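You operate a simulated robot arm through the tools that you are given. There is no shell and no other tool. Be economical: measure what you need, move in short steps, check, and stop when the job is done.

The job below is to be done with a simulated robot arm. You get a single attempt, and the scene is never put back.

## Task
Put the stirrer on the yellow plate. Put the board on the top of the lab bench away on the floor of the wash sink. Fetch the test block and set it on the middle shelf of the yellow bench. Open the right blue drawer, fetch the red cup and set it in the inside of the right blue drawer and shut the drawer again. Open the right green drawer, take the net pot on the top of the lab bench and put it away in the inside of the right green drawer and shut the drawer again. Take the grey tray from the top of the seed test bench and leave it on the shelf under the dip tank. Put the brown filter on the red card. Put the water bottle on the top of the seed test bench away on the top of the long bench. Switch the upper grey switch on. Put the red dripper from the top of the wide table on top of the yellow light meter and the blue dripper on top of the large lettuce there. Any order will do. Set down upright: test block, red cup, water bottle.

Only the result counts: the job must be done as asked and must still hold three seconds after the hand-in. Knocking over, shifting, dropping, spilling or breaking anything else fails it.

## Robot
A 7-joint arm with a three-finger gripper on a trunk, on a base that drives. Base frame: it is fixed to the floor where the robot stands at the start and does not move with it; the origin is under the middle of the robot, x ahead of it, y to its left, z up. Units: m, rad, N and s.
Its first joint turns from -2.897 to 2.897 rad. Places, roughly: board (27x20x7 cm) [-1.1, -1.1, 0.8]; brown filter (5x5x3 cm) [-3.3, -0.3, 0.9]; dripper [-4.25, -4, 0.75]; floor of the wash sink [0.7, -2.1, 0.9]; inside of the right blue drawer [0.7, -2.1, 0.7]; inside of the right green drawer [-3.3, 1.2, 0.7]; large lettuce (7x7x15 cm) [-4.4, -3.3, 0.8]; light meter [-4.5, -3.5, 0.75]; middle shelf of the yellow bench [-0.3, 1.3, 0.5]; net pot (6x6x5 cm) [-1.7, -1.1, 0.8]; red card [-3.25, -0.25, 0.75]; red cup [-1.25, -1.25, 0.75]; right blue drawer [0.6, -2.1, 0.7]; right green drawer [-3.3, 1.1, 0.7]; shelf under the dip tank [0.7, 0, 0.3]; stirrer (8x8x36 cm) [0.8, -0.1, 1]; test block [-1.25, -1, 0.75]; top of the long bench [-2.2, -0.5, 0.8]; tray [-2.75, -1, 0.75]; upper grey switch [-5, -1.8, 0.9]; water bottle (6x6x14 cm) [-3.6, -1.6, 0.9]; yellow plate (24x18x2 cm) [-2.6, -0.6, 0.9]. Payload 2.69 kg.
Tool frame: the origin (TCP) lies between the finger pads and is the grasp point; the fingertips stand 0.029 m ahead of it; z points along the fingers, y is the line along which they close. Largest opening 0.12 m; the body of the gripper starts 0.078 m behind the TCP.
Orientation is that of the tool frame in the base frame, as a unit quaternion [x, y, z, w]. With the fingers straight down and closing along the base's y, the tool's x points along the base's -x, its y along +y and its z along -z.

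## Interface
- The arm moves only by the tool drive_tool. Its arguments are lists of equal length, an entry for each row: "travel": the shift along the tool's x, y, z in m, a list of three; "rot": the turn, a rotation vector about the tool's x, y, z in degrees, a list of three. In form: {"travel": [[x, y, z], ...], "rot": [[ax, ay, az], ...]}. A call has 1 to 12 rows; each row shifts and turns the commanded pose from where the row before left it, along the tool's axes as they then stand. "claw" is the finger opening in m, from 0 to 0.12, set as the call begins (left out, the last holds). Rows are played at 5 a second. More than 0.05 m and 0.15 rad between two rows, or a gripper value outside its range, and nothing of the call is played. Where a pose cannot be reached the arm comes as near as it can. A force on the tool above 40 N (or 10 N above the force at the start of the call, whichever is more), or a blocked arm, ends the call early, and 0.2 s more pass. Each finger halts on what it meets, pressing with about 25 N; the grip force reading is that of the motor and also rises with nothing between the fingers. The clock runs only during rows and for 0.2 s after the last one: add rows that do not move to give the fingers time. It gives the time, the measured TCP pose, the force on the tool (base axes), the opening and the grip force at its end, in the units of the frame above (readings bear some noise), with the torque about the TCP (base axes, N m) and any sound that the robot's microphone picked up, and new pictures: "pictures" is both (left out), scene, wrist or none.
- Cameras (640 x 400 px; columns grow to the right, rows downward): "scene" is now at [0.2264, 0.1149, 1.3566]; the picture's right is [-0.99, -0.13, 0.00], its down [-0.11, 0.84, -0.53] and it looks along [0.07, -0.52, -0.85] (base axes); focal length 214 px, centre (320, 200). "wrist" rides on the gripper at [0.063, 0, -0.104] in the tool frame; the picture's right is [0.00, 1.00, 0.00], its down [-0.83, 0.00, -0.56] and it looks along [-0.56, 0.00, 0.83] (tool axes); focal length 275 px, centre (320, 200). There is no depth. A picture from a camera that has moved, and an enlarged one, comes with that camera's place and axes in the base frame and with its lens. The place of the scene camera against the robot may be out by one fixed shift of up to 0.012 m in any direction.
- lift_body(by): slides the trunk up (or, below 0, down) by that many m; the arm and the scene camera ride with it, the base frame stays. It gives what a move gives, with no picture.
- drive_base(legs): drives the robot by 1 to 6 legs, each [ahead, left, turn to the left] in m, m and rad, along the robot's own axes; the way and the turn of a leg run together, so that a leg with both is an arc; at most 1.5 m and 3.142 rad a leg. The arm and the cameras ride along, it lands a little off, and it stops where it bumps. It gives what a move gives, and a new picture of the scene camera.
- turn_head(pan, tilt): turns the head with the scene camera to pan (to the left, within 2.496 rad either way) and tilt (down, from -0.506 to 1.204), counted from straight ahead of the robot. It gives what a move gives, and a new picture of the scene camera.
- enlarge(camera, box): a new picture of the part [left, top, right, bottom] of that camera's present view, enlarged. No time passes.
- job_done(): hands the job in; it is judged then, once.

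Work in short steps. Places have to be worked out from the pictures, the camera data and where the tool is seen: move nearer, look again, correct. Check each grasp and each placing, and mend what went wrong. You have 577 turns and 360 pictures in all, those below and enlarged ones among them. Open the gripper and draw the arm clear of the work before you hand the job in, unless the task says otherwise; then end with one line.

The tools are called after "Emit:" by a JSON object that holds its "method" and its "body". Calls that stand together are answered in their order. drive_tool: Moves the arm, as the interface text tells. Its arguments: {"type":"object","properties":{"travel":{"type":"array","items":{"type":"array","items":{"type":"number"}}},"rot":{"type":"array","items":{"type":"array","items":{"type":"number"}}},"claw":{"type":"number"},"pictures":{"type":"string","enum":["both","scene","wrist","none"]}},"required":["travel","rot"]} The other tools are called the same way: lift_body (by) slides the trunk up or down; drive_base (legs) drives the base; turn_head (pan, tilt) turns the head that bears the scene camera; enlarge (camera, box) takes an enlarged picture of a part of a camera's view; job_done () hands the job in.

At the start:

```text
time: 0.0
eef_pos: [0.5082, 0.0155, 1.2825]
orientation: [-0.001, 1.0, -0.001, 0.0]
wrist_force: [0.2, -1.2, 0.8]
moment: [0.02, -0.03, -0.01]
finger_gap: 0.12
gripper_force: 0.2
trunk travel left (down, up): [-0.375, 0.211]
robot x, y, heading: [0.0012, -0.0017, 0.002]
head pan, tilt: [-1.44, 1.014]
```

scene: 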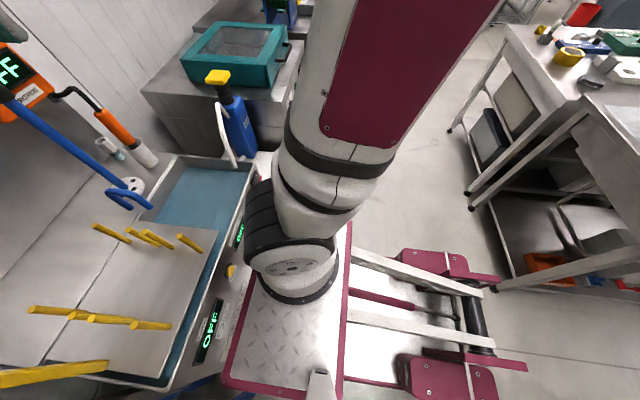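
wrist: 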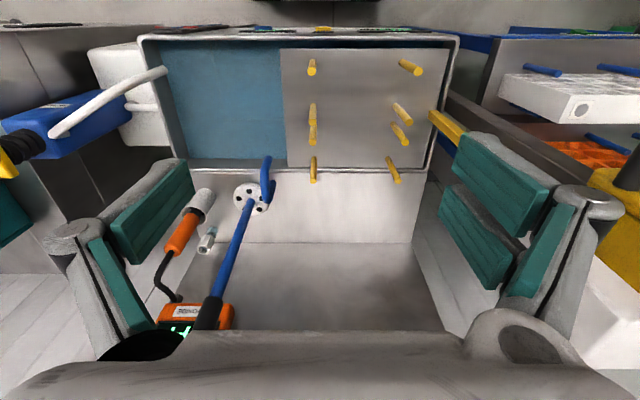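

The wrist view shows the dip tank ahead with a blue-handled stirrer in it. I look ahead with the head first.

Emit:
{"method": "turn_head", "body": {"pan": 0, "tilt": 0.7}}

```text
time: 1.6
eef_pos: [0.507, 0.0148, 1.2834]
orientation: [0.0, 1.0, 0.0, 0.0]
wrist_force: [-0.6, 0.1, -0.5]
moment: [0.0, -0.02, -0.04]
finger_gap: 0.1198
gripper_force: 0.1
trunk travel left (down, up): [-0.375, 0.211]
robot x, y, heading: [0.0007, -0.0013, 0.001]
head pan, tilt: [0.0, 0.7]
camera scene: at [0.3023, 0.1831, 1.3809], right [0.0, -1.0, 0.0], down [-0.64, 0.0, -0.76], along [0.76, 0.0, -0.64], focal length 214 px, centre (320, 200)
```

scene: 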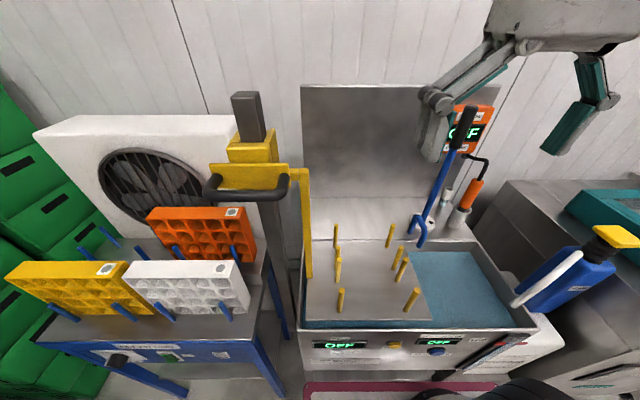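

I zoom in on the stirrer region.

Emit:
{"method": "enlarge", "body": {"camera": "scene", "box": [380, 80, 540, 280]}}

Emit:
{"method": "enlarge", "body": {"camera": "wrist", "box": [120, 140, 320, 380]}}

```text
2.00 times, centred on (460, 180) of scene
camera zoom: at [0.3023, 0.1831, 1.3809], right [0.0, -1.0, 0.0], down [-0.64, 0.0, -0.76], along [0.76, 0.0, -0.64], focal length 429 px, centre (40, 240)
```

zoom: 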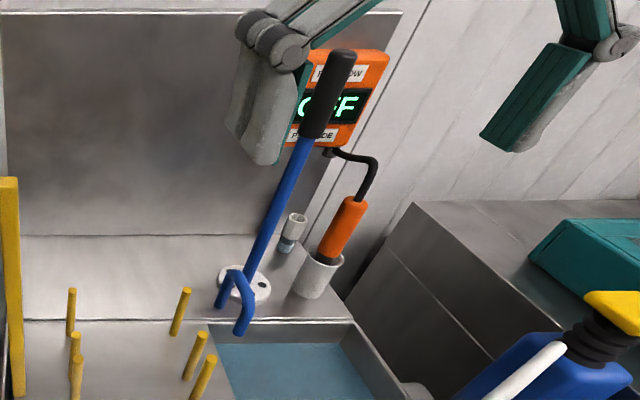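

```text
1.67 times, centred on (220, 260) of wrist
camera zoom: at [0.4446, 0.0145, 1.3872], right [0.0, 1.0, 0.0], down [0.83, 0.0, 0.56], along [0.56, 0.0, -0.83], focal length 459 px, centre (487, 100)
```

zoom: 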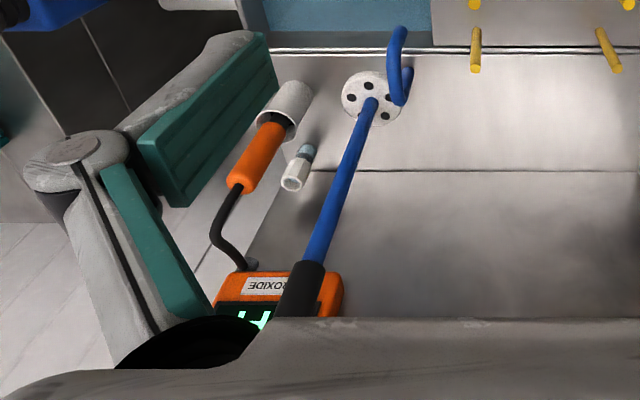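

Disc base seems at about (0.83,-0.17,0.83), with a vertical rod. I move the tool sideways for a second look at the handle.

Emit:
{"method": "drive_tool", "body": {"travel": [[0, -0.045, 0], [0, -0.045, 0], [0, -0.045, 0], [0, -0.04, 0], [0, 0, 0]], "rot": [[0, 0, 0], [0, 0, 0], [0, 0, 0], [0, 0, 0], [0, 0, 0]]}}

```text
time: 2.8
eef_pos: [0.507, -0.1603, 1.2823]
orientation: [0.001, 1.0, 0.001, 0.0]
wrist_force: [0.4, 0.3, 0.7]
moment: [-0.02, -0.03, 0.01]
finger_gap: 0.1201
gripper_force: 0.1
trunk travel left (down, up): [-0.375, 0.211]
robot x, y, heading: [-0.0015, -0.0014, 0.001]
head pan, tilt: [0.0, 0.7]
camera scene: at [0.3023, 0.1831, 1.3809], right [0.0, -1.0, 0.0], down [-0.64, 0.0, -0.76], along [0.76, 0.0, -0.64], focal length 214 px, centre (320, 200)
camera wrist: at [0.4439, -0.1611, 1.3865], right [0.0, 1.0, 0.0], down [0.83, 0.0, 0.56], along [0.56, 0.0, -0.83], focal length 275 px, centre (320, 200)
```

scene: 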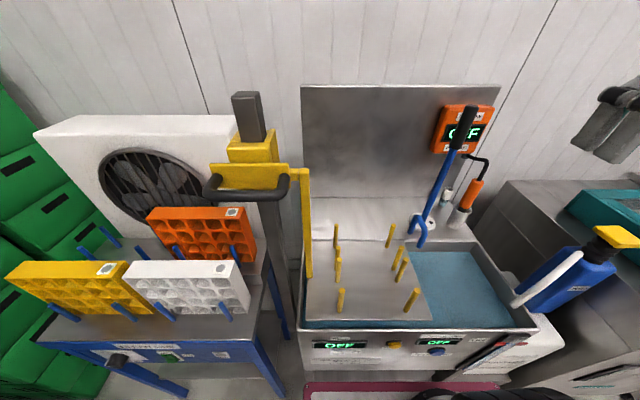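
wrist: 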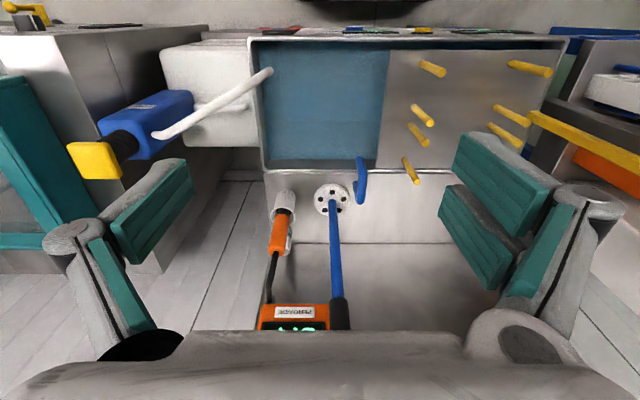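

Rod seems to be at about (0.77,-0.135). I zoom both for the base and the hook.

Emit:
{"method": "enlarge", "body": {"camera": "scene", "box": [390, 170, 490, 260]}}

Emit:
{"method": "enlarge", "body": {"camera": "wrist", "box": [260, 140, 400, 340]}}

```text
4.44 times, centred on (440, 215) of scene
camera zoom: at [0.3023, 0.1831, 1.3809], right [0.0, -1.0, 0.0], down [-0.64, 0.0, -0.76], along [0.76, 0.0, -0.64], focal length 953 px, centre (-213, 133)
```

zoom: 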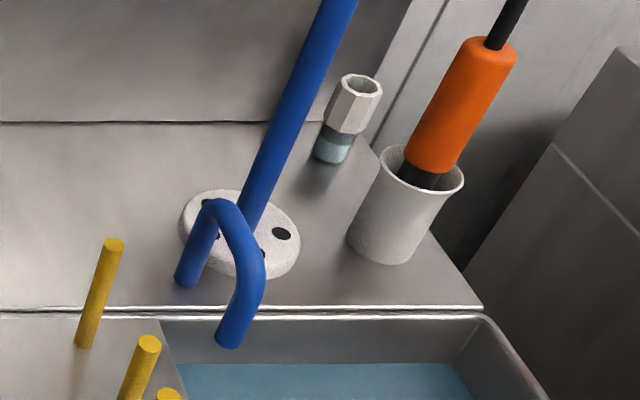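

```text
2.00 times, centred on (330, 240) of wrist
camera zoom: at [0.4439, -0.1611, 1.3865], right [0.0, 1.0, 0.0], down [0.83, 0.0, 0.56], along [0.56, 0.0, -0.83], focal length 551 px, centre (300, 120)
```

zoom: 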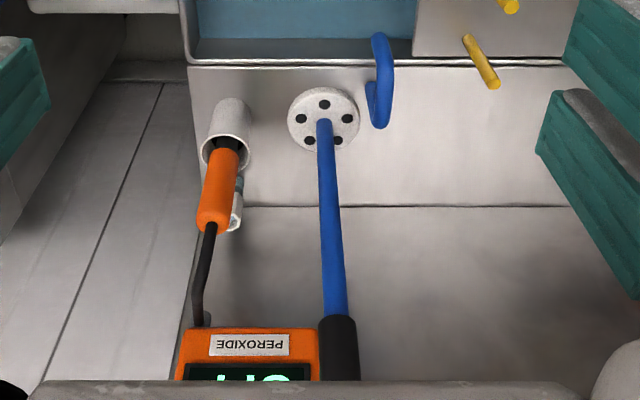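

The stirrer's disc stands at (0.765,-0.135,0.914) with its handle at z 1.15–1.27; the hook is a separate fixed pipe. I go up and over the handle.

Emit:
{"method": "drive_tool", "body": {"travel": [[0, 0, -0.045], [0, 0, -0.045], [-0.045, 0.005, 0], [-0.045, 0.005, 0], [-0.045, 0.005, 0], [-0.045, 0.005, 0], [-0.045, 0.005, 0], [-0.033, 0, 0], [0, 0, 0], [0, 0, 0]], "rot": [[0, 0, 0], [0, 0, 0], [0, 0, 0], [0, 0, 0], [0, 0, 0], [0, 0, 0], [0, 0, 0], [0, 0, 0], [0, 0, 0], [0, 0, 0]]}}

```text
time: 5.0
eef_pos: [0.7534, -0.1358, 1.3726]
orientation: [0.0, 1.0, 0.0, 0.001]
wrist_force: [-0.5, -0.1, 0.5]
moment: [0.0, -0.01, -0.02]
finger_gap: 0.1199
gripper_force: 0.1
out of reach, approached as far as the arm can: row 8
trunk travel left (down, up): [-0.375, 0.211]
robot x, y, heading: [-0.0005, 0.0016, -0.002]
head pan, tilt: [0.0, 0.7]
camera scene: at [0.3024, 0.1831, 1.3809], right [0.0, -1.0, 0.0], down [-0.64, 0.0, -0.76], along [0.76, 0.0, -0.64], focal length 214 px, centre (320, 200)
camera wrist: at [0.691, -0.136, 1.4774], right [0.0, 1.0, 0.0], down [0.83, 0.0, 0.56], along [0.56, 0.0, -0.83], focal length 275 px, centre (320, 200)
```

scene: 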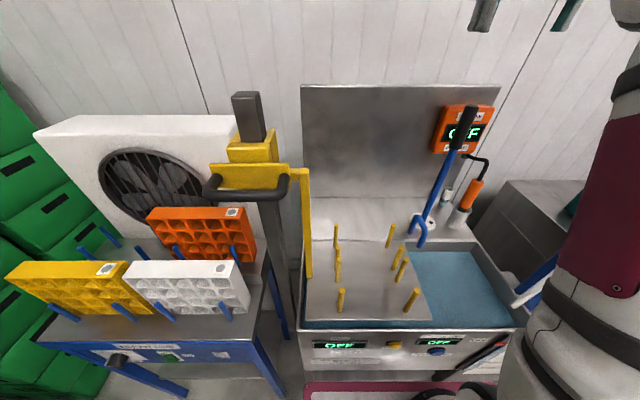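
wrist: 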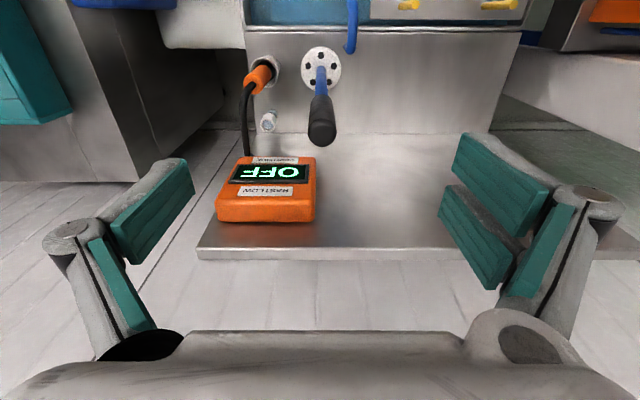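

Handle is at about (0.77,-0.135), top ≈1.26. I narrow the fingers to 0.08 and descend while straddling the handle, then move ahead to it.

Emit:
{"method": "drive_tool", "body": {"travel": [[0, 0, 0], [0, 0, 0.04], [-0.005, 0, 0.04], [-0.006, 0, 0.04], [-0.006, 0, 0.03], [0, 0, 0], [0, 0, 0]], "rot": [[0, 0, 0], [0, 0, 0], [0, 0, 0], [0, 0, 0], [0, 0, 0], [0, 0, 0], [0, 0, 0]], "claw": 0.08}}

```text
time: 6.6
eef_pos: [0.773, -0.1357, 1.2223]
orientation: [0.0, 1.0, 0.0, 0.001]
wrist_force: [-0.2, -0.1, -0.4]
moment: [-0.01, -0.01, 0.0]
finger_gap: 0.08
gripper_force: 0.0
trunk travel left (down, up): [-0.375, 0.211]
robot x, y, heading: [0.0002, 0.0017, -0.001]
head pan, tilt: [0.0, 0.7]
camera scene: at [0.3024, 0.1831, 1.3809], right [0.0, -1.0, 0.0], down [-0.64, 0.0, -0.76], along [0.76, 0.0, -0.64], focal length 214 px, centre (320, 200)
camera wrist: at [0.7096, -0.1365, 1.3272], right [0.0, 1.0, 0.0], down [0.83, 0.0, 0.56], along [0.56, 0.0, -0.83], focal length 275 px, centre (320, 200)
```

scene: 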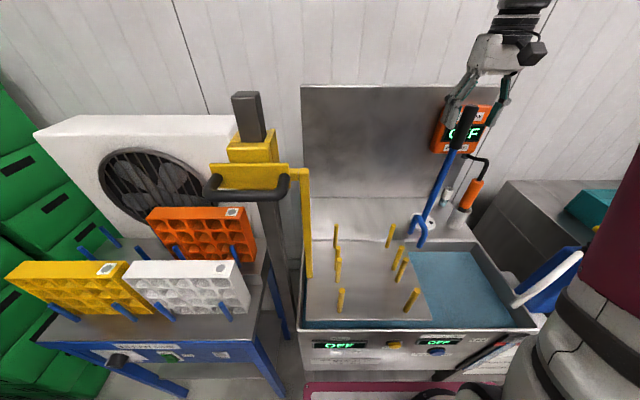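
wrist: 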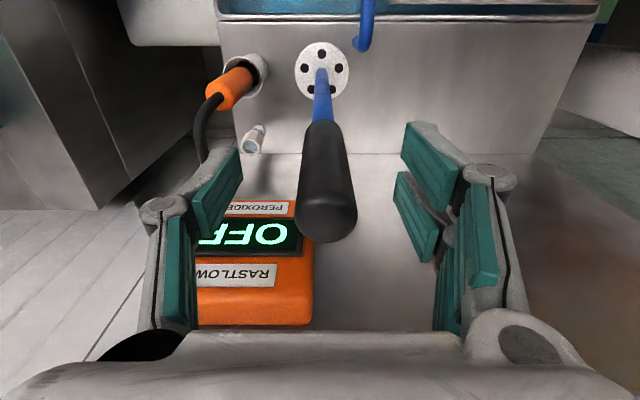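

The handle is well between the pads. I close on it.

Emit:
{"method": "drive_tool", "body": {"travel": [[0, 0, 0], [0, 0, 0], [0, 0, 0]], "rot": [[0, 0, 0], [0, 0, 0], [0, 0, 0]], "claw": 0, "pictures": "wrist"}}

```text
time: 7.4
eef_pos: [0.773, -0.1355, 1.2242]
orientation: [0.0, 1.0, 0.0, 0.0]
wrist_force: [0.0, 0.1, 0.9]
moment: [-0.03, 0.0, 0.01]
finger_gap: 0.0259
gripper_force: 25.1
trunk travel left (down, up): [-0.375, 0.211]
robot x, y, heading: [0.0004, -0.0016, 0.001]
head pan, tilt: [0.0, 0.7]
camera wrist: at [0.7095, -0.1364, 1.3275], right [0.0, 1.0, 0.0], down [0.83, 0.0, 0.56], along [0.56, 0.0, -0.83], focal length 275 px, centre (320, 200)
```

wrist: 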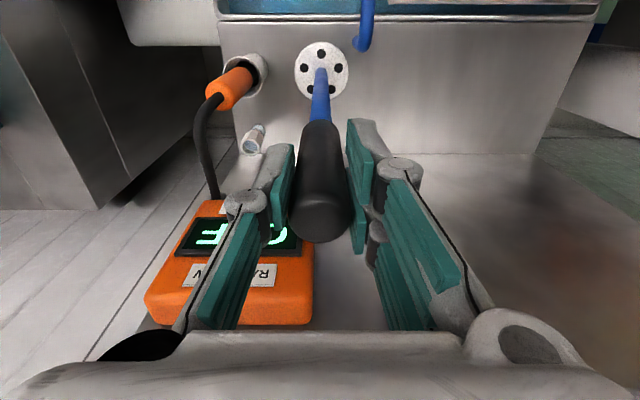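

Gripped at 2.6 cm. I lift with the trunk.

Emit:
{"method": "lift_body", "body": {"by": 0.15}}

Emit:
{"method": "turn_head", "body": {"pan": -0.5, "tilt": 0.5}}

```text
time: 9.1
eef_pos: [0.7718, -0.135, 1.3726]
orientation: [0.0, 1.0, 0.0, -0.001]
wrist_force: [-0.5, 0.1, -2.9]
moment: [-0.01, 0.03, 0.03]
finger_gap: 0.026
gripper_force: 25.3
trunk travel left (down, up): [-0.525, 0.061]
robot x, y, heading: [0.0013, -0.0024, 0.001]
head pan, tilt: [0.0, 0.7]
```

```text
time: 10.0
eef_pos: [0.7732, -0.1344, 1.3732]
orientation: [0.0, 1.0, 0.001, 0.0]
wrist_force: [0.2, 0.3, -2.7]
moment: [-0.02, 0.0, 0.01]
finger_gap: 0.0259
gripper_force: 24.7
trunk travel left (down, up): [-0.525, 0.061]
robot x, y, heading: [0.0039, -0.0007, 0.001]
head pan, tilt: [-0.499, 0.499]
camera scene: at [0.1778, 0.1396, 1.5494], right [-0.48, -0.88, 0.0], down [-0.42, 0.23, -0.88], along [0.77, -0.42, -0.48], focal length 214 px, centre (320, 200)
```

scene: 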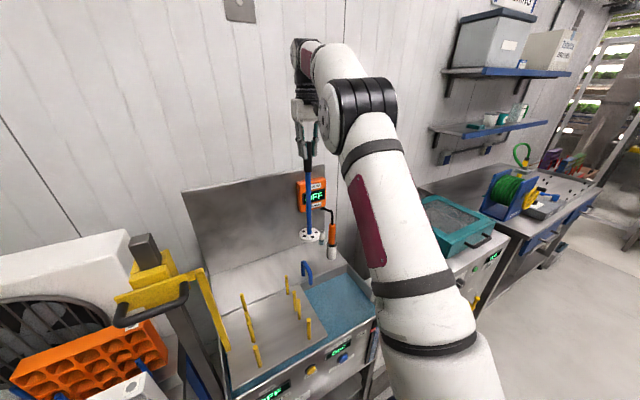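

The stirrer is off the ledge. I draw it back toward the robot, then look around.

Emit:
{"method": "drive_tool", "body": {"travel": [[0, 0, -0.03], [0.045, 0, 0], [0.045, 0, 0], [0.045, 0, 0], [0.045, 0, 0], [0.045, 0, 0], [0.045, 0, 0], [0, 0, 0]], "rot": [[0, 0, 0], [0, 0, 0], [0, 0, 0], [0, 0, 0], [0, 0, 0], [0, 0, 0], [0, 0, 0], [0, 0, 0]], "pictures": "none"}}

Emit:
{"method": "turn_head", "body": {"pan": -1.6, "tilt": 0.4}}

Emit:
{"method": "turn_head", "body": {"pan": -2.45, "tilt": 0.4}}

Emit:
{"method": "turn_head", "body": {"pan": 2.45, "tilt": 0.4}}

Emit:
{"method": "turn_head", "body": {"pan": 1.5, "tilt": 0.5}}

```text
time: 11.8
eef_pos: [0.5002, -0.1339, 1.4042]
orientation: [0.0, 1.0, 0.0, 0.0]
wrist_force: [0.2, 0.1, -3.0]
moment: [0.0, 0.03, 0.03]
finger_gap: 0.0262
gripper_force: 24.7
trunk travel left (down, up): [-0.525, 0.061]
robot x, y, heading: [0.0026, -0.0004, -0.001]
head pan, tilt: [-0.499, 0.499]
```

```text
time: 13.2
eef_pos: [0.4996, -0.1337, 1.4043]
orientation: [0.0, 1.0, 0.0, 0.0]
wrist_force: [-0.1, 0.5, -3.1]
moment: [-0.03, 0.01, 0.03]
finger_gap: 0.0261
gripper_force: 25.6
trunk travel left (down, up): [-0.525, 0.061]
robot x, y, heading: [0.0025, -0.0002, -0.006]
head pan, tilt: [-1.6, 0.4]
camera scene: at [0.0951, 0.0905, 1.5586], right [-1.0, 0.03, 0.0], down [0.01, 0.39, -0.92], along [-0.03, -0.92, -0.39], focal length 214 px, centre (320, 200)
```

scene: 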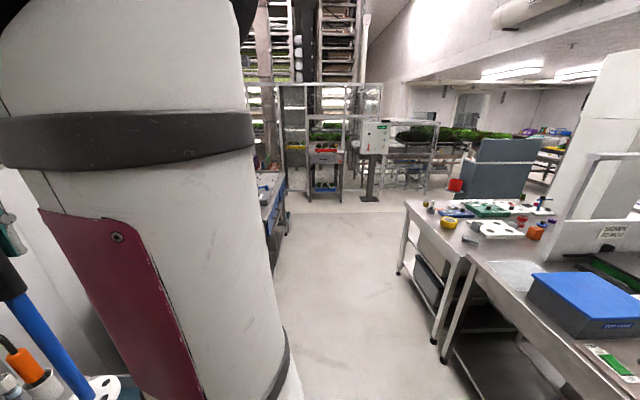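

```text
time: 14.3
eef_pos: [0.5014, -0.1343, 1.4029]
orientation: [0.0, 1.0, 0.001, 0.001]
wrist_force: [-1.2, -0.8, -3.4]
moment: [-0.01, 0.04, -0.01]
finger_gap: 0.0261
gripper_force: 24.5
trunk travel left (down, up): [-0.525, 0.061]
robot x, y, heading: [-0.0018, 0.0011, 0.001]
head pan, tilt: [-2.45, 0.4]
camera scene: at [0.0264, 0.124, 1.5586], right [-0.64, 0.77, 0.0], down [0.3, 0.25, -0.92], along [-0.71, -0.59, -0.39], focal length 214 px, centre (320, 200)
```

scene: 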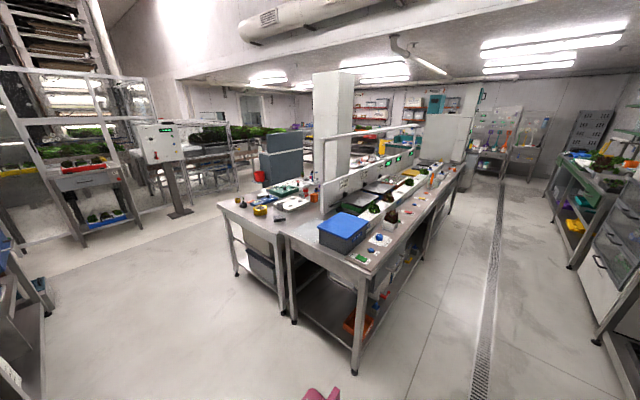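

```text
time: 18.2
eef_pos: [0.5005, -0.1338, 1.4042]
orientation: [0.0, 1.0, 0.0, -0.001]
wrist_force: [-0.3, 0.2, -2.9]
moment: [-0.02, 0.01, -0.03]
finger_gap: 0.026
gripper_force: 25.7
trunk travel left (down, up): [-0.525, 0.061]
robot x, y, heading: [-0.0001, 0.0025, -0.0]
head pan, tilt: [2.45, 0.4]
camera scene: at [0.0264, 0.2421, 1.5586], right [0.64, 0.77, 0.0], down [0.3, -0.25, -0.92], along [-0.71, 0.59, -0.39], focal length 214 px, centre (320, 200)
```

scene: 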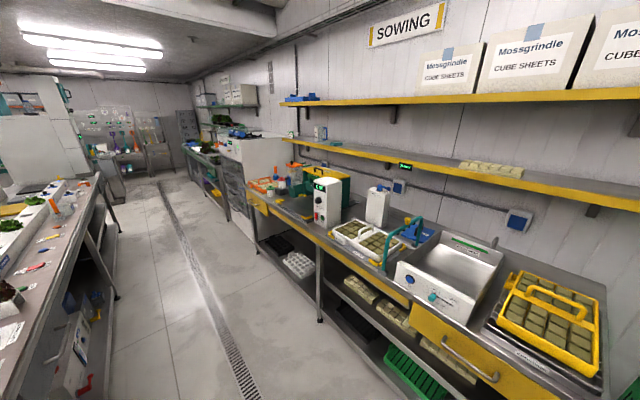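

```text
time: 19.4
eef_pos: [0.5018, -0.134, 1.4034]
orientation: [0.0, 1.0, 0.0, -0.001]
wrist_force: [0.2, 0.5, -3.4]
moment: [-0.04, 0.01, 0.02]
finger_gap: 0.026
gripper_force: 25.4
trunk travel left (down, up): [-0.525, 0.061]
robot x, y, heading: [0.0022, 0.0017, 0.002]
head pan, tilt: [1.499, 0.499]
camera scene: at [0.1042, 0.2738, 1.5495], right [1.0, -0.07, 0.0], down [-0.03, -0.48, -0.88], along [0.06, 0.88, -0.48], focal length 214 px, centre (320, 200)
```

scene: 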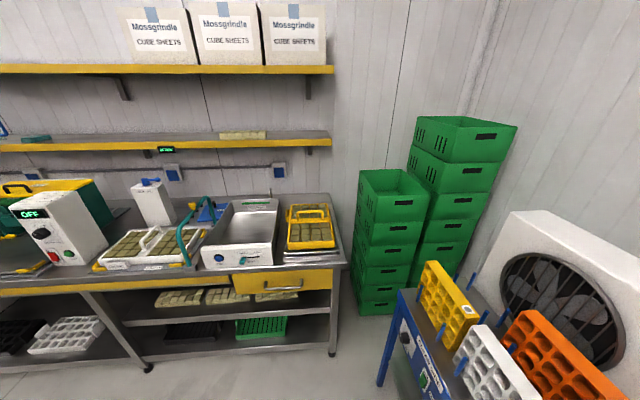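

The aisle lies between the island (near edge y≈-0.2) and the yellow bench (front edge y≈0.97). I look down at my own base to learn its footprint.

Emit:
{"method": "turn_head", "body": {"pan": 1.57, "tilt": 1.2}}

Emit:
{"method": "turn_head", "body": {"pan": 2.49, "tilt": 1.2}}

```text
time: 20.5
eef_pos: [0.5001, -0.1337, 1.4039]
orientation: [0.0, 1.0, -0.001, 0.0]
wrist_force: [-0.4, -0.3, -3.8]
moment: [0.0, 0.03, 0.02]
finger_gap: 0.0259
gripper_force: 25.4
trunk travel left (down, up): [-0.525, 0.061]
robot x, y, heading: [0.0008, -0.0019, 0.001]
head pan, tilt: [1.571, 1.201]
camera scene: at [0.0978, 0.2391, 1.4958], right [1.0, 0.0, 0.0], down [0.0, -0.93, -0.36], along [0.0, 0.36, -0.93], focal length 214 px, centre (320, 200)
```

scene: 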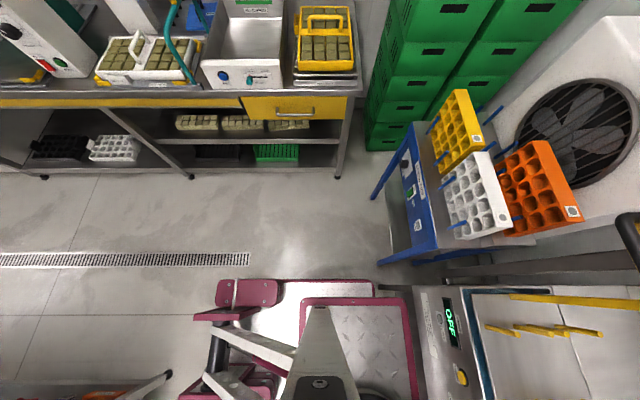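

```text
time: 21.7
eef_pos: [0.5005, -0.1341, 1.4035]
orientation: [0.0, 1.0, 0.0, 0.0]
wrist_force: [-1.0, -0.3, -3.0]
moment: [0.01, 0.04, 0.04]
finger_gap: 0.0261
gripper_force: 25.2
trunk travel left (down, up): [-0.525, 0.061]
robot x, y, heading: [0.0007, 0.0019, 0.003]
head pan, tilt: [2.491, 1.201]
camera scene: at [0.0533, 0.217, 1.4958], right [0.61, 0.8, 0.0], down [0.74, -0.57, -0.36], along [-0.29, 0.22, -0.93], focal length 214 px, centre (320, 200)
```

scene: 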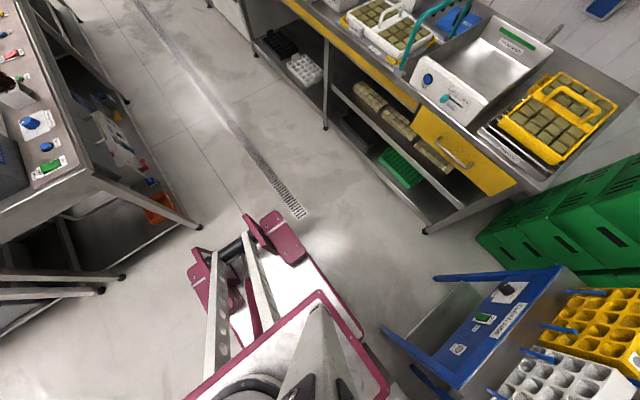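

My base spans about x −0.48…+0.55 and y ±0.26, so I drive along the aisle without turning. I reverse to x≈-2.6, y≈0.15 with the head to the right.

Emit:
{"method": "turn_head", "body": {"pan": -1.57, "tilt": 0.7}}

Emit:
{"method": "drive_base", "body": {"legs": [[-0.7, 0.17, 0], [-1.2, 0, 0], [-0.5, 0, 0]]}}

```text
time: 25.0
eef_pos: [0.5008, -0.1327, 1.4029]
orientation: [0.001, 1.0, 0.0, 0.0]
wrist_force: [-0.5, 0.4, -3.6]
moment: [0.01, 0.03, -0.01]
finger_gap: 0.0262
gripper_force: 24.5
trunk travel left (down, up): [-0.525, 0.061]
robot x, y, heading: [-0.0002, -0.0018, -0.0]
head pan, tilt: [-1.571, 0.7]
camera scene: at [0.0978, 0.0981, 1.5317], right [-1.0, 0.0, 0.0], down [0.0, 0.64, -0.76], along [0.0, -0.76, -0.64], focal length 214 px, centre (320, 200)
```

scene: 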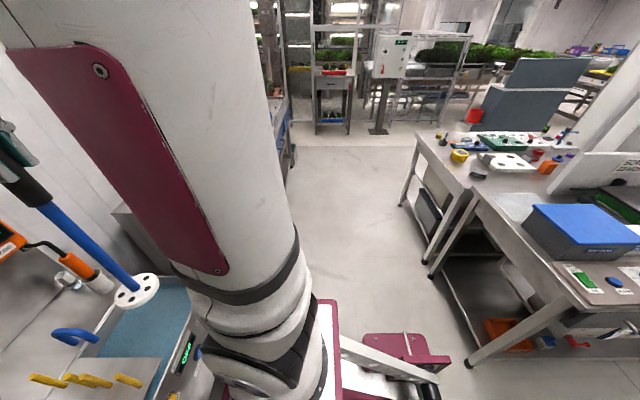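

```text
time: 37.2
eef_pos: [-1.8988, 0.0443, 1.4028]
orientation: [0.006, 1.0, 0.0, 0.0]
wrist_force: [0.3, 0.4, -3.9]
moment: [-0.06, 0.03, -0.03]
finger_gap: 0.0262
gripper_force: 25.0
trunk travel left (down, up): [-0.525, 0.061]
robot x, y, heading: [-2.3977, 0.1849, -0.016]
head pan, tilt: [-1.571, 0.7]
camera scene: at [-2.2989, 0.2807, 1.5317], right [-1.0, 0.01, 0.0], down [0.01, 0.64, -0.76], along [-0.01, -0.76, -0.64], focal length 214 px, centre (320, 200)
```

scene: 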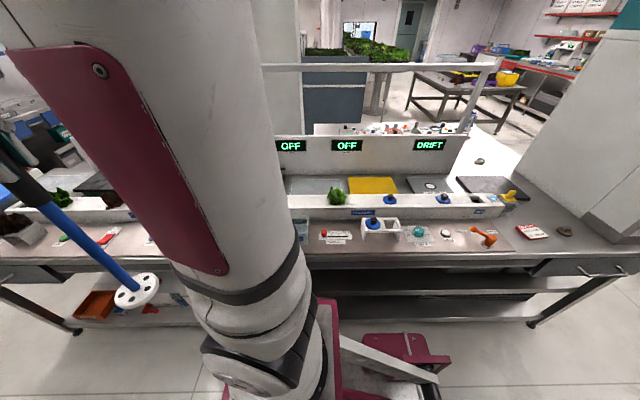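

The yellow plate is at about (-2.58,-0.585), z≈0.9, on a raised white ledge. I swing the arm to the right with the stirrer high.

Emit:
{"method": "drive_tool", "body": {"travel": [[-0.007, -0.036, 0], [-0.007, -0.036, 0], [-0.007, -0.036, 0], [-0.007, -0.036, 0], [-0.007, -0.036, 0], [-0.007, -0.037, 0], [-0.007, -0.037, 0], [-0.007, -0.038, 0], [-0.007, -0.038, 0], [-0.007, -0.038, 0], [-0.007, -0.038, 0], [-0.007, -0.038, 0]], "rot": [[0, 0, 3.8], [0, 0, 3.8], [0, 0, 3.8], [0, 0, 3.8], [0, 0, 3.8], [0, 0, 3.8], [0, 0, 3.8], [0, 0, 3.8], [0, 0, 3.8], [0, 0, 3.8], [0, 0, 3.8], [0, 0, 3.8]], "pictures": "scene"}}

```text
time: 39.8
eef_pos: [-1.9841, -0.3867, 1.403]
orientation: [0.393, 0.92, 0.001, -0.001]
wrist_force: [0.9, 2.8, -2.2]
moment: [-0.07, 0.03, -0.02]
finger_gap: 0.0262
gripper_force: 25.1
trunk travel left (down, up): [-0.525, 0.061]
robot x, y, heading: [-2.3993, 0.1806, -0.012]
head pan, tilt: [-1.571, 0.7]
camera scene: at [-2.2987, 0.2814, 1.5316], right [-1.0, 0.01, 0.0], down [0.01, 0.64, -0.77], along [-0.01, -0.77, -0.64], focal length 214 px, centre (320, 200)
```

scene: 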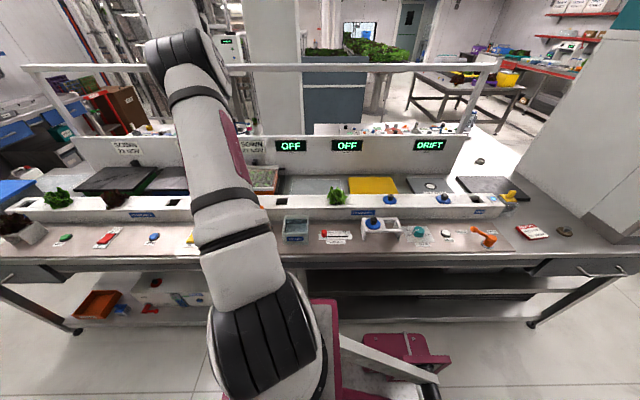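

Continuing the swing toward the plate.

Emit:
{"method": "drive_tool", "body": {"travel": [[0, -0.046, 0], [0, -0.046, 0], [0, -0.046, 0], [0, -0.046, 0], [0, -0.046, 0], [0, -0.046, 0], [0, -0.046, 0], [0, -0.046, 0], [0, -0.046, 0], [0, -0.046, 0], [0, -0.046, 0], [0, 0, 0]], "rot": [[0, 0, 3.8], [0, 0, 3.8], [0, 0, 3.8], [0, 0, 3.8], [0, 0, 3.8], [0, 0, 3.8], [0, 0, 3.8], [0, 0, 3.8], [0, 0, 3.8], [0, 0, 3.8], [0, 0, 3.8], [0, 0, 0]]}}

```text
time: 42.4
eef_pos: [-2.3279, -0.4249, 1.4099]
orientation: [0.677, 0.736, -0.001, 0.001]
wrist_force: [-0.7, 0.6, -2.8]
moment: [0.03, -0.02, 0.01]
finger_gap: 0.026
gripper_force: 24.7
out of reach, approached as far as the arm can: row 1, 2, 3, 4, 5, 7, 8, 9, 10
trunk travel left (down, up): [-0.525, 0.061]
robot x, y, heading: [-2.4023, 0.1836, -0.014]
head pan, tilt: [-1.571, 0.7]
camera scene: at [-2.2991, 0.2807, 1.5317], right [-1.0, 0.01, 0.0], down [0.01, 0.64, -0.76], along [-0.01, -0.76, -0.64], focal length 214 px, centre (320, 200)
camera wrist: at [-2.3333, -0.3632, 1.5151], right [1.0, 0.09, 0.0], down [0.07, -0.83, 0.56], along [0.05, -0.56, -0.83], focal length 275 px, centre (320, 200)
```

scene: 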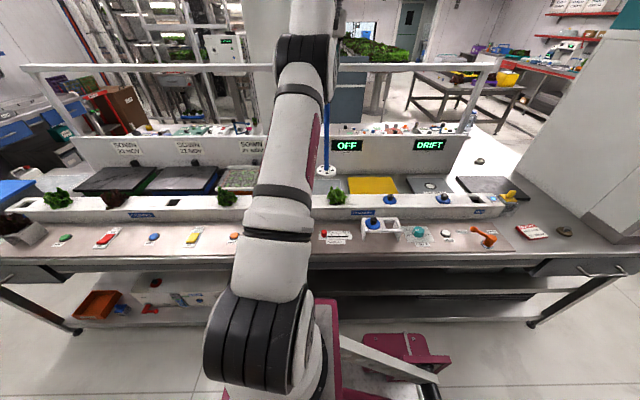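
wrist: 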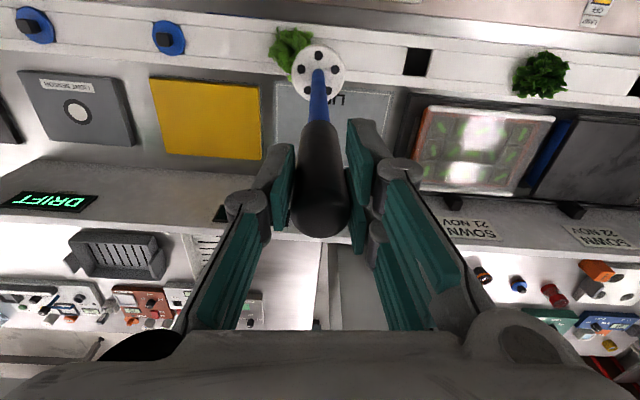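

The plate centre triangulates to (-2.573,-0.587), top ≈0.90. I drive back 0.17 m, raise the trunk and lower the arm relative to it to gain reach.

Emit:
{"method": "drive_base", "body": {"legs": [[-0.17, -0.02, 0.012]]}}

Emit:
{"method": "lift_body", "body": {"by": 0.06}}

Emit:
{"method": "drive_tool", "body": {"travel": [[0, 0, 0.04], [0, 0, 0.04], [0, 0, 0.04], [-0.04, 0, 0], [-0.04, 0, 0], [-0.04, 0, 0], [0, 0, 0]], "rot": [[0, 0, 0], [0, 0, 0], [0, 0, 0], [0, 0, 0], [0, 0, 0], [0, 0, 0], [0, 0, 0]]}}

```text
time: 43.9
eef_pos: [-2.4897, -0.4446, 1.4103]
orientation: [0.672, 0.74, -0.002, 0.0]
wrist_force: [0.4, 0.2, -2.9]
moment: [0.04, -0.01, 0.01]
finger_gap: 0.0261
gripper_force: 24.9
trunk travel left (down, up): [-0.525, 0.061]
robot x, y, heading: [-2.5675, 0.1633, -0.001]
head pan, tilt: [-1.571, 0.7]
camera scene: at [-2.4705, 0.2626, 1.5317], right [-1.0, 0.0, 0.0], down [0.0, 0.64, -0.76], along [0.0, -0.76, -0.64], focal length 214 px, centre (320, 200)
```

scene: 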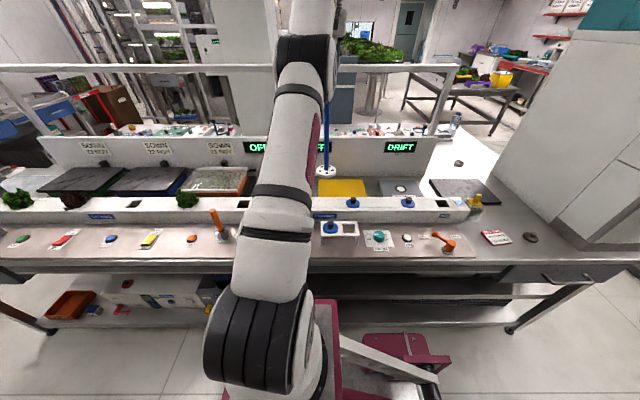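

```text
time: 44.9
eef_pos: [-2.4885, -0.4437, 1.4705]
orientation: [0.671, 0.741, -0.001, 0.001]
wrist_force: [0.4, -0.5, -3.0]
moment: [0.04, 0.01, 0.02]
finger_gap: 0.0261
gripper_force: 25.2
trunk travel left (down, up): [-0.585, 0.001]
robot x, y, heading: [-2.5662, 0.1642, -0.002]
head pan, tilt: [-1.571, 0.7]
```

```text
time: 46.5
eef_pos: [-2.4744, -0.519, 1.3425]
orientation: [0.672, 0.741, -0.001, 0.001]
wrist_force: [-0.5, 0.7, -3.9]
moment: [0.02, 0.0, 0.01]
finger_gap: 0.0262
gripper_force: 25.0
out of reach, approached as far as the arm can: row 5, 6
trunk travel left (down, up): [-0.585, 0.001]
robot x, y, heading: [-2.5666, 0.1659, -0.006]
head pan, tilt: [-1.571, 0.7]
camera scene: at [-2.5457, 0.2626, 1.5909], right [-1.0, 0.0, 0.0], down [0.0, 0.64, -0.76], along [0.0, -0.76, -0.64], focal length 214 px, centre (320, 200)
camera wrist: at [-2.4806, -0.4564, 1.4478], right [0.99, 0.1, 0.0], down [0.08, -0.83, 0.56], along [0.06, -0.55, -0.83], focal length 275 px, centre (320, 200)
```

scene: 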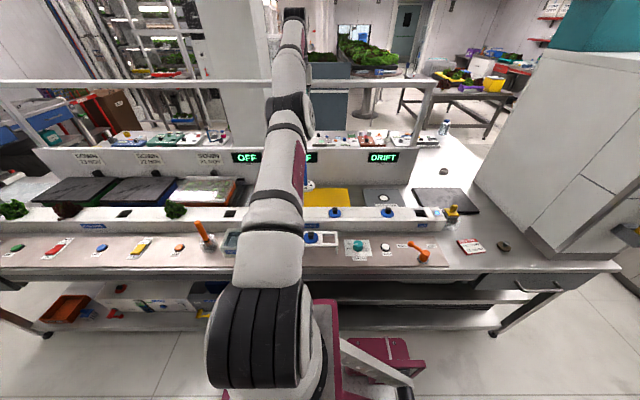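
wrist: 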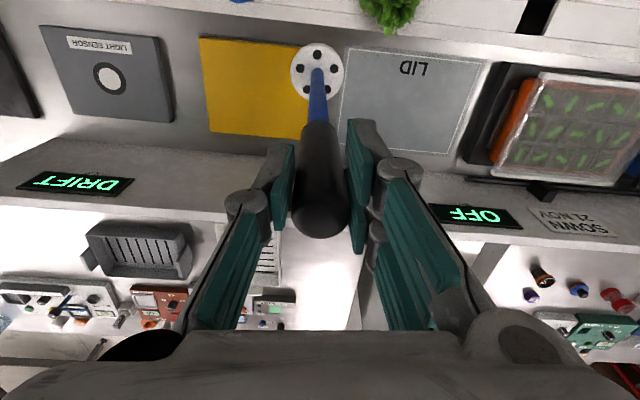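

Reach stalled though the radius is only 0.69 m; I try again with small steps while turning the tool a little, to see whether it is a real limit.

Emit:
{"method": "drive_tool", "body": {"travel": [[-0.01, 0, 0], [-0.02, 0, 0.01], [-0.02, 0, 0.01], [0, 0, 0]], "rot": [[0, 0, 0], [0, 0, 0], [0, 0, 0], [0, 0, 0]], "pictures": "none"}}

```text
time: 47.5
eef_pos: [-2.47, -0.533, 1.3135]
orientation: [0.671, 0.741, -0.002, 0.001]
wrist_force: [0.2, 0.1, -3.1]
moment: [0.07, -0.04, -0.01]
finger_gap: 0.0257
gripper_force: 24.7
out of reach, approached as far as the arm can: row 1, 2, 3
trunk travel left (down, up): [-0.585, 0.001]
robot x, y, heading: [-2.5702, 0.1648, 0.005]
head pan, tilt: [-1.571, 0.7]
```

The reach limit behaves oddly with a high trunk. I raise the tool and lower the trunk by 0.12 to compare.

Emit:
{"method": "drive_tool", "body": {"travel": [[0.02, 0, -0.04], [0.02, 0, -0.04], [0, 0, -0.03], [0, 0, 0]], "rot": [[0, 0, 0], [0, 0, 0], [0, 0, 0], [0, 0, 0]], "pictures": "none"}}

Emit:
{"method": "lift_body", "body": {"by": -0.12}}

Emit:
{"method": "drive_tool", "body": {"travel": [[-0.02, 0, 0], [-0.02, 0, 0], [-0.02, 0, 0], [-0.02, 0, 0], [0, 0, 0]], "rot": [[0, 0, 0], [0, 0, 0], [0, 0, 0], [0, 0, 0], [0, 0, 0]]}}

```text
time: 48.5
eef_pos: [-2.4727, -0.4884, 1.41]
orientation: [0.671, 0.741, -0.002, 0.002]
wrist_force: [-0.4, 0.6, -3.2]
moment: [0.03, 0.01, -0.05]
finger_gap: 0.0258
gripper_force: 25.3
out of reach, approached as far as the arm can: row 2, 3
trunk travel left (down, up): [-0.585, 0.001]
robot x, y, heading: [-2.5678, 0.162, -0.002]
head pan, tilt: [-1.571, 0.7]
```

```text
time: 50.0
eef_pos: [-2.3841, -0.4874, 1.2906]
orientation: [0.672, 0.741, -0.002, 0.0]
wrist_force: [-0.5, -0.4, -3.5]
moment: [0.06, 0.02, 0.01]
finger_gap: 0.0262
gripper_force: 25.4
trunk travel left (down, up): [-0.465, 0.121]
robot x, y, heading: [-2.5723, 0.167, -0.001]
head pan, tilt: [-1.571, 0.7]
```

```text
time: 51.1
eef_pos: [-2.3775, -0.4953, 1.2776]
orientation: [0.672, 0.74, -0.002, 0.001]
wrist_force: [-0.1, -0.5, -3.6]
moment: [0.03, -0.03, 0.01]
finger_gap: 0.0262
gripper_force: 25.1
out of reach, approached as far as the arm can: row 1, 2, 3, 4
trunk travel left (down, up): [-0.465, 0.121]
robot x, y, heading: [-2.5708, 0.1675, 0.001]
head pan, tilt: [-1.571, 0.7]
camera scene: at [-2.4131, 0.2626, 1.4712], right [-1.0, 0.0, 0.0], down [0.0, 0.64, -0.76], along [0.0, -0.76, -0.64], focal length 214 px, centre (320, 200)
camera wrist: at [-2.3847, -0.4316, 1.382], right [0.99, 0.1, 0.0], down [0.09, -0.82, 0.56], along [0.06, -0.56, -0.83], focal length 275 px, centre (320, 200)
```

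scene: 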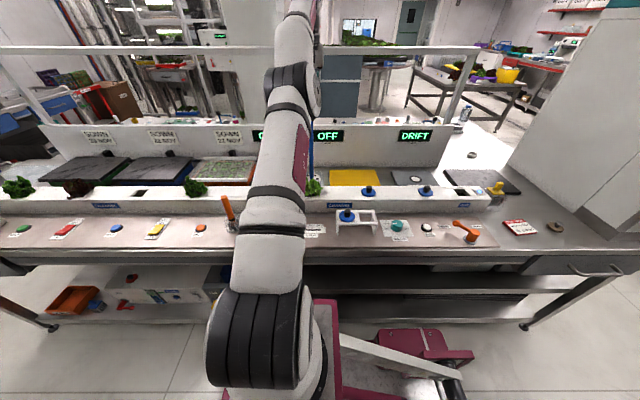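
wrist: 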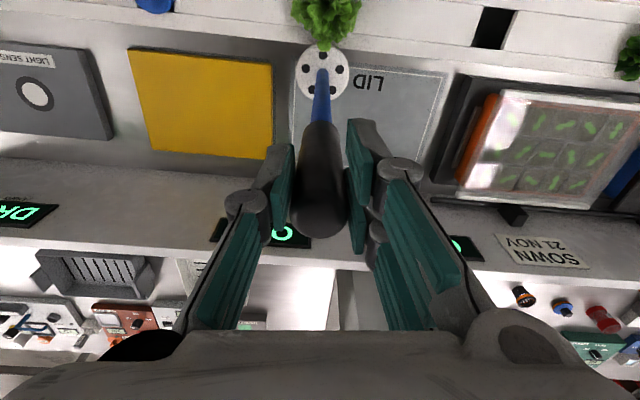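

The trunk evidently swings on a boom (lower = further ahead), so the shoulder sits ahead of the base axis, and lateral reach is ~0.70–0.74 m. I check the side clearance between my base and the bench.

Emit:
{"method": "turn_head", "body": {"pan": -1.57, "tilt": 1.2}}

Emit:
{"method": "turn_head", "body": {"pan": -2.3, "tilt": 1.0}}

```text
time: 52.1
eef_pos: [-2.3783, -0.4949, 1.278]
orientation: [0.672, 0.74, -0.002, 0.001]
wrist_force: [0.1, -0.1, -3.0]
moment: [0.06, 0.0, 0.0]
finger_gap: 0.026
gripper_force: 24.6
trunk travel left (down, up): [-0.465, 0.121]
robot x, y, heading: [-2.5677, 0.1643, 0.009]
head pan, tilt: [-1.571, 1.201]
camera scene: at [-2.4131, 0.2916, 1.4353], right [-1.0, 0.0, 0.0], down [0.0, 0.93, -0.36], along [0.0, -0.36, -0.93], focal length 214 px, centre (320, 200)
```

scene: 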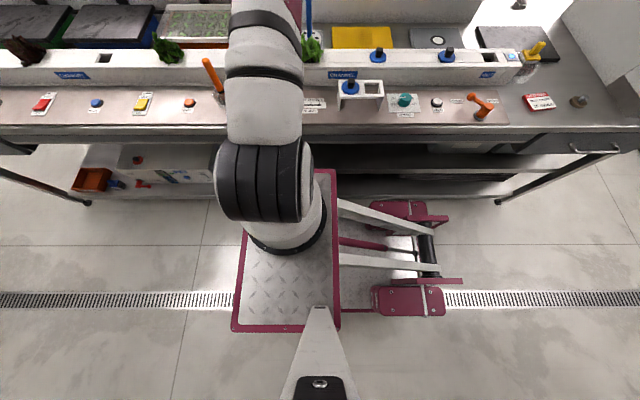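

```text
time: 53.2
eef_pos: [-2.378, -0.494, 1.2786]
orientation: [0.672, 0.741, -0.001, 0.0]
wrist_force: [0.0, -0.9, -2.4]
moment: [0.04, 0.02, -0.01]
finger_gap: 0.0261
gripper_force: 25.3
trunk travel left (down, up): [-0.465, 0.121]
robot x, y, heading: [-2.5707, 0.164, 0.003]
head pan, tilt: [-2.3, 1.0]
camera scene: at [-2.4595, 0.2956, 1.4478], right [-0.75, 0.67, 0.0], down [0.56, 0.63, -0.54], along [-0.36, -0.4, -0.84], focal length 214 px, centre (320, 200)
```

scene: 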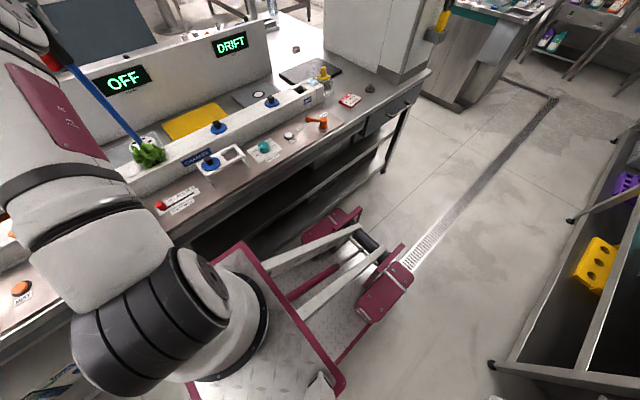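

Base side clearance to the bench is about 7 cm at y=0.164. I raise the trunk to the top, then shift the base to x≈-2.70, y≈0.125 so the plate is straight beside the shoulder.

Emit:
{"method": "lift_body", "body": {"by": 0.12}}

Emit:
{"method": "drive_base", "body": {"legs": [[-0.12, -0.037, -0.003]]}}

```text
time: 54.7
eef_pos: [-2.4104, -0.4925, 1.3967]
orientation: [0.672, 0.741, -0.002, 0.001]
wrist_force: [0.5, -0.2, -3.2]
moment: [0.02, 0.03, 0.05]
finger_gap: 0.0258
gripper_force: 24.9
trunk travel left (down, up): [-0.585, 0.001]
robot x, y, heading: [-2.5686, 0.1671, 0.002]
head pan, tilt: [-2.3, 1.0]
```

```text
time: 55.9
eef_pos: [-2.5346, -0.531, 1.3972]
orientation: [0.673, 0.74, -0.002, 0.001]
wrist_force: [0.2, -0.2, -3.1]
moment: [0.06, 0.0, 0.02]
finger_gap: 0.026
gripper_force: 24.7
trunk travel left (down, up): [-0.585, 0.001]
robot x, y, heading: [-2.6898, 0.1275, 0.003]
head pan, tilt: [-2.3, 1.0]
camera scene: at [-2.7124, 0.2582, 1.5674], right [-0.74, 0.67, 0.0], down [0.56, 0.63, -0.54], along [-0.36, -0.4, -0.84], focal length 214 px, centre (320, 200)
```

scene: 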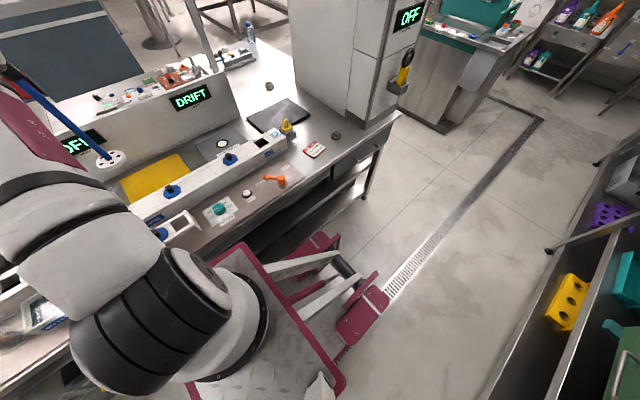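

Now I lower to z≈1.29 while shifting to the plate centre.

Emit:
{"method": "drive_tool", "body": {"travel": [[0, -0.01, 0.04], [0, -0.01, 0.04], [-0.01, -0.01, 0.03], [-0.02, -0.013, 0], [-0.022, 0, 0], [0, 0, 0]], "rot": [[0, 0, 0], [0, 0, 0], [0, 0, 0], [0, 0, 0], [0, 0, 0], [0, 0, 0]], "pictures": "wrist"}}

Emit:
{"method": "turn_head", "body": {"pan": -1.4, "tilt": 0.7}}

```text
time: 57.3
eef_pos: [-2.5682, -0.5784, 1.2877]
orientation: [0.674, 0.739, -0.002, 0.001]
wrist_force: [0.4, -0.4, -4.5]
moment: [0.03, 0.03, -0.01]
finger_gap: 0.0259
gripper_force: 24.9
out of reach, approached as far as the arm can: row 1, 2, 4, 5
trunk travel left (down, up): [-0.585, 0.001]
robot x, y, heading: [-2.6893, 0.1271, -0.002]
head pan, tilt: [-2.3, 1.0]
camera wrist: at [-2.5739, -0.5167, 1.3923], right [1.0, 0.1, 0.0], down [0.08, -0.82, 0.56], along [0.05, -0.56, -0.83], focal length 275 px, centre (320, 200)
```

wrist: 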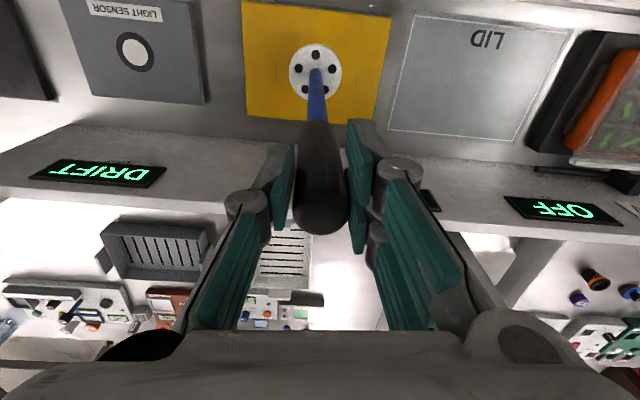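

```text
time: 58.5
eef_pos: [-2.5694, -0.5795, 1.2877]
orientation: [0.673, 0.74, -0.002, 0.002]
wrist_force: [0.2, 0.1, -3.2]
moment: [0.01, -0.06, -0.01]
finger_gap: 0.0262
gripper_force: 25.7
trunk travel left (down, up): [-0.585, 0.001]
robot x, y, heading: [-2.6895, 0.1259, 0.002]
head pan, tilt: [-1.4, 0.7]
camera scene: at [-2.6517, 0.2263, 1.5908], right [-0.99, -0.17, 0.0], down [-0.11, 0.64, -0.76], along [0.13, -0.75, -0.64], focal length 214 px, centre (320, 200)
```

scene: 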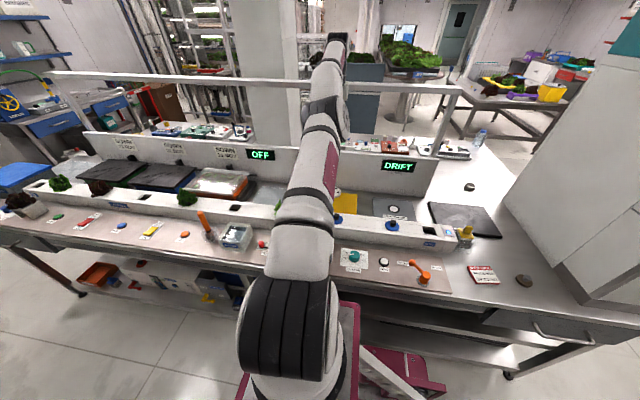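

The stirrer hangs over the plate. I lower it, slowly at the end until contact.

Emit:
{"method": "drive_tool", "body": {"travel": [[0, 0, 0.02], [0, 0, 0.02], [0, 0, 0.01], [0, 0, 0.01], [0, 0, 0.005], [0, 0, 0.005], [0, 0, 0.005], [0, 0, 0.005], [0, 0, 0.005]], "rot": [[0, 0, 0], [0, 0, 0], [0, 0, 0], [0, 0, 0], [0, 0, 0], [0, 0, 0], [0, 0, 0], [0, 0, 0], [0, 0, 0]], "pictures": "wrist"}}

```text
time: 60.5
eef_pos: [-2.5675, -0.5968, 1.209]
orientation: [0.673, 0.74, -0.002, 0.001]
wrist_force: [-2.2, -0.1, 17.7]
moment: [-0.27, 0.04, -0.04]
finger_gap: 0.0261
gripper_force: 25.3
out of reach, approached as far as the arm can: row 1, 2, 3, 5, 8
trunk travel left (down, up): [-0.585, 0.001]
robot x, y, heading: [-2.687, 0.1295, 0.0]
head pan, tilt: [-1.4, 0.7]
camera wrist: at [-2.5731, -0.5348, 1.3139], right [1.0, 0.1, 0.0], down [0.08, -0.82, 0.56], along [0.05, -0.56, -0.83], focal length 275 px, centre (320, 200)
```

wrist: 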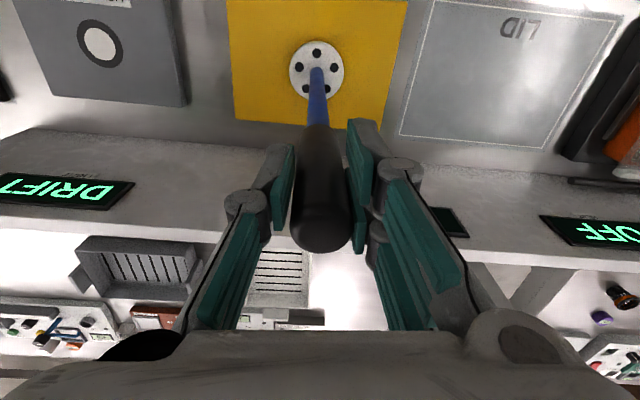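

Contact reached. I ease up slightly and open the fingers.

Emit:
{"method": "drive_tool", "body": {"travel": [[0, 0, -0.002], [0, 0, 0]], "rot": [[0, 0, 0], [0, 0, 0]], "pictures": "none"}}

Emit:
{"method": "drive_tool", "body": {"travel": [[0, 0, 0], [0, 0, 0]], "rot": [[0, 0, 0], [0, 0, 0]], "claw": 0.08, "pictures": "wrist"}}

```text
time: 61.1
eef_pos: [-2.5661, -0.5968, 1.2099]
orientation: [0.673, 0.74, -0.001, 0.0]
wrist_force: [-1.0, -1.6, 5.7]
moment: [-0.78, -0.04, -0.05]
finger_gap: 0.0261
gripper_force: 25.2
trunk travel left (down, up): [-0.585, 0.001]
robot x, y, heading: [-2.6859, 0.1272, 0.0]
head pan, tilt: [-1.4, 0.7]
```

```text
time: 61.7
eef_pos: [-2.5677, -0.5974, 1.2111]
orientation: [0.673, 0.74, -0.001, 0.0]
wrist_force: [0.1, 0.4, 0.5]
moment: [-0.03, -0.03, -0.02]
finger_gap: 0.0803
gripper_force: 0.1
trunk travel left (down, up): [-0.585, 0.001]
robot x, y, heading: [-2.6897, 0.1261, -0.002]
head pan, tilt: [-1.4, 0.7]
camera wrist: at [-2.5728, -0.5349, 1.3146], right [1.0, 0.1, 0.0], down [0.08, -0.83, 0.56], along [0.05, -0.56, -0.83], focal length 275 px, centre (320, 200)
```

wrist: 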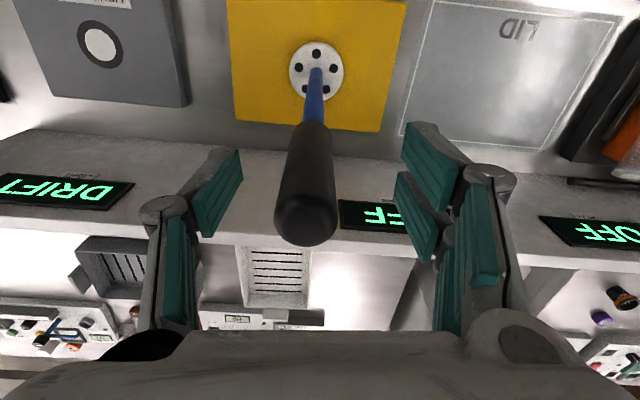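

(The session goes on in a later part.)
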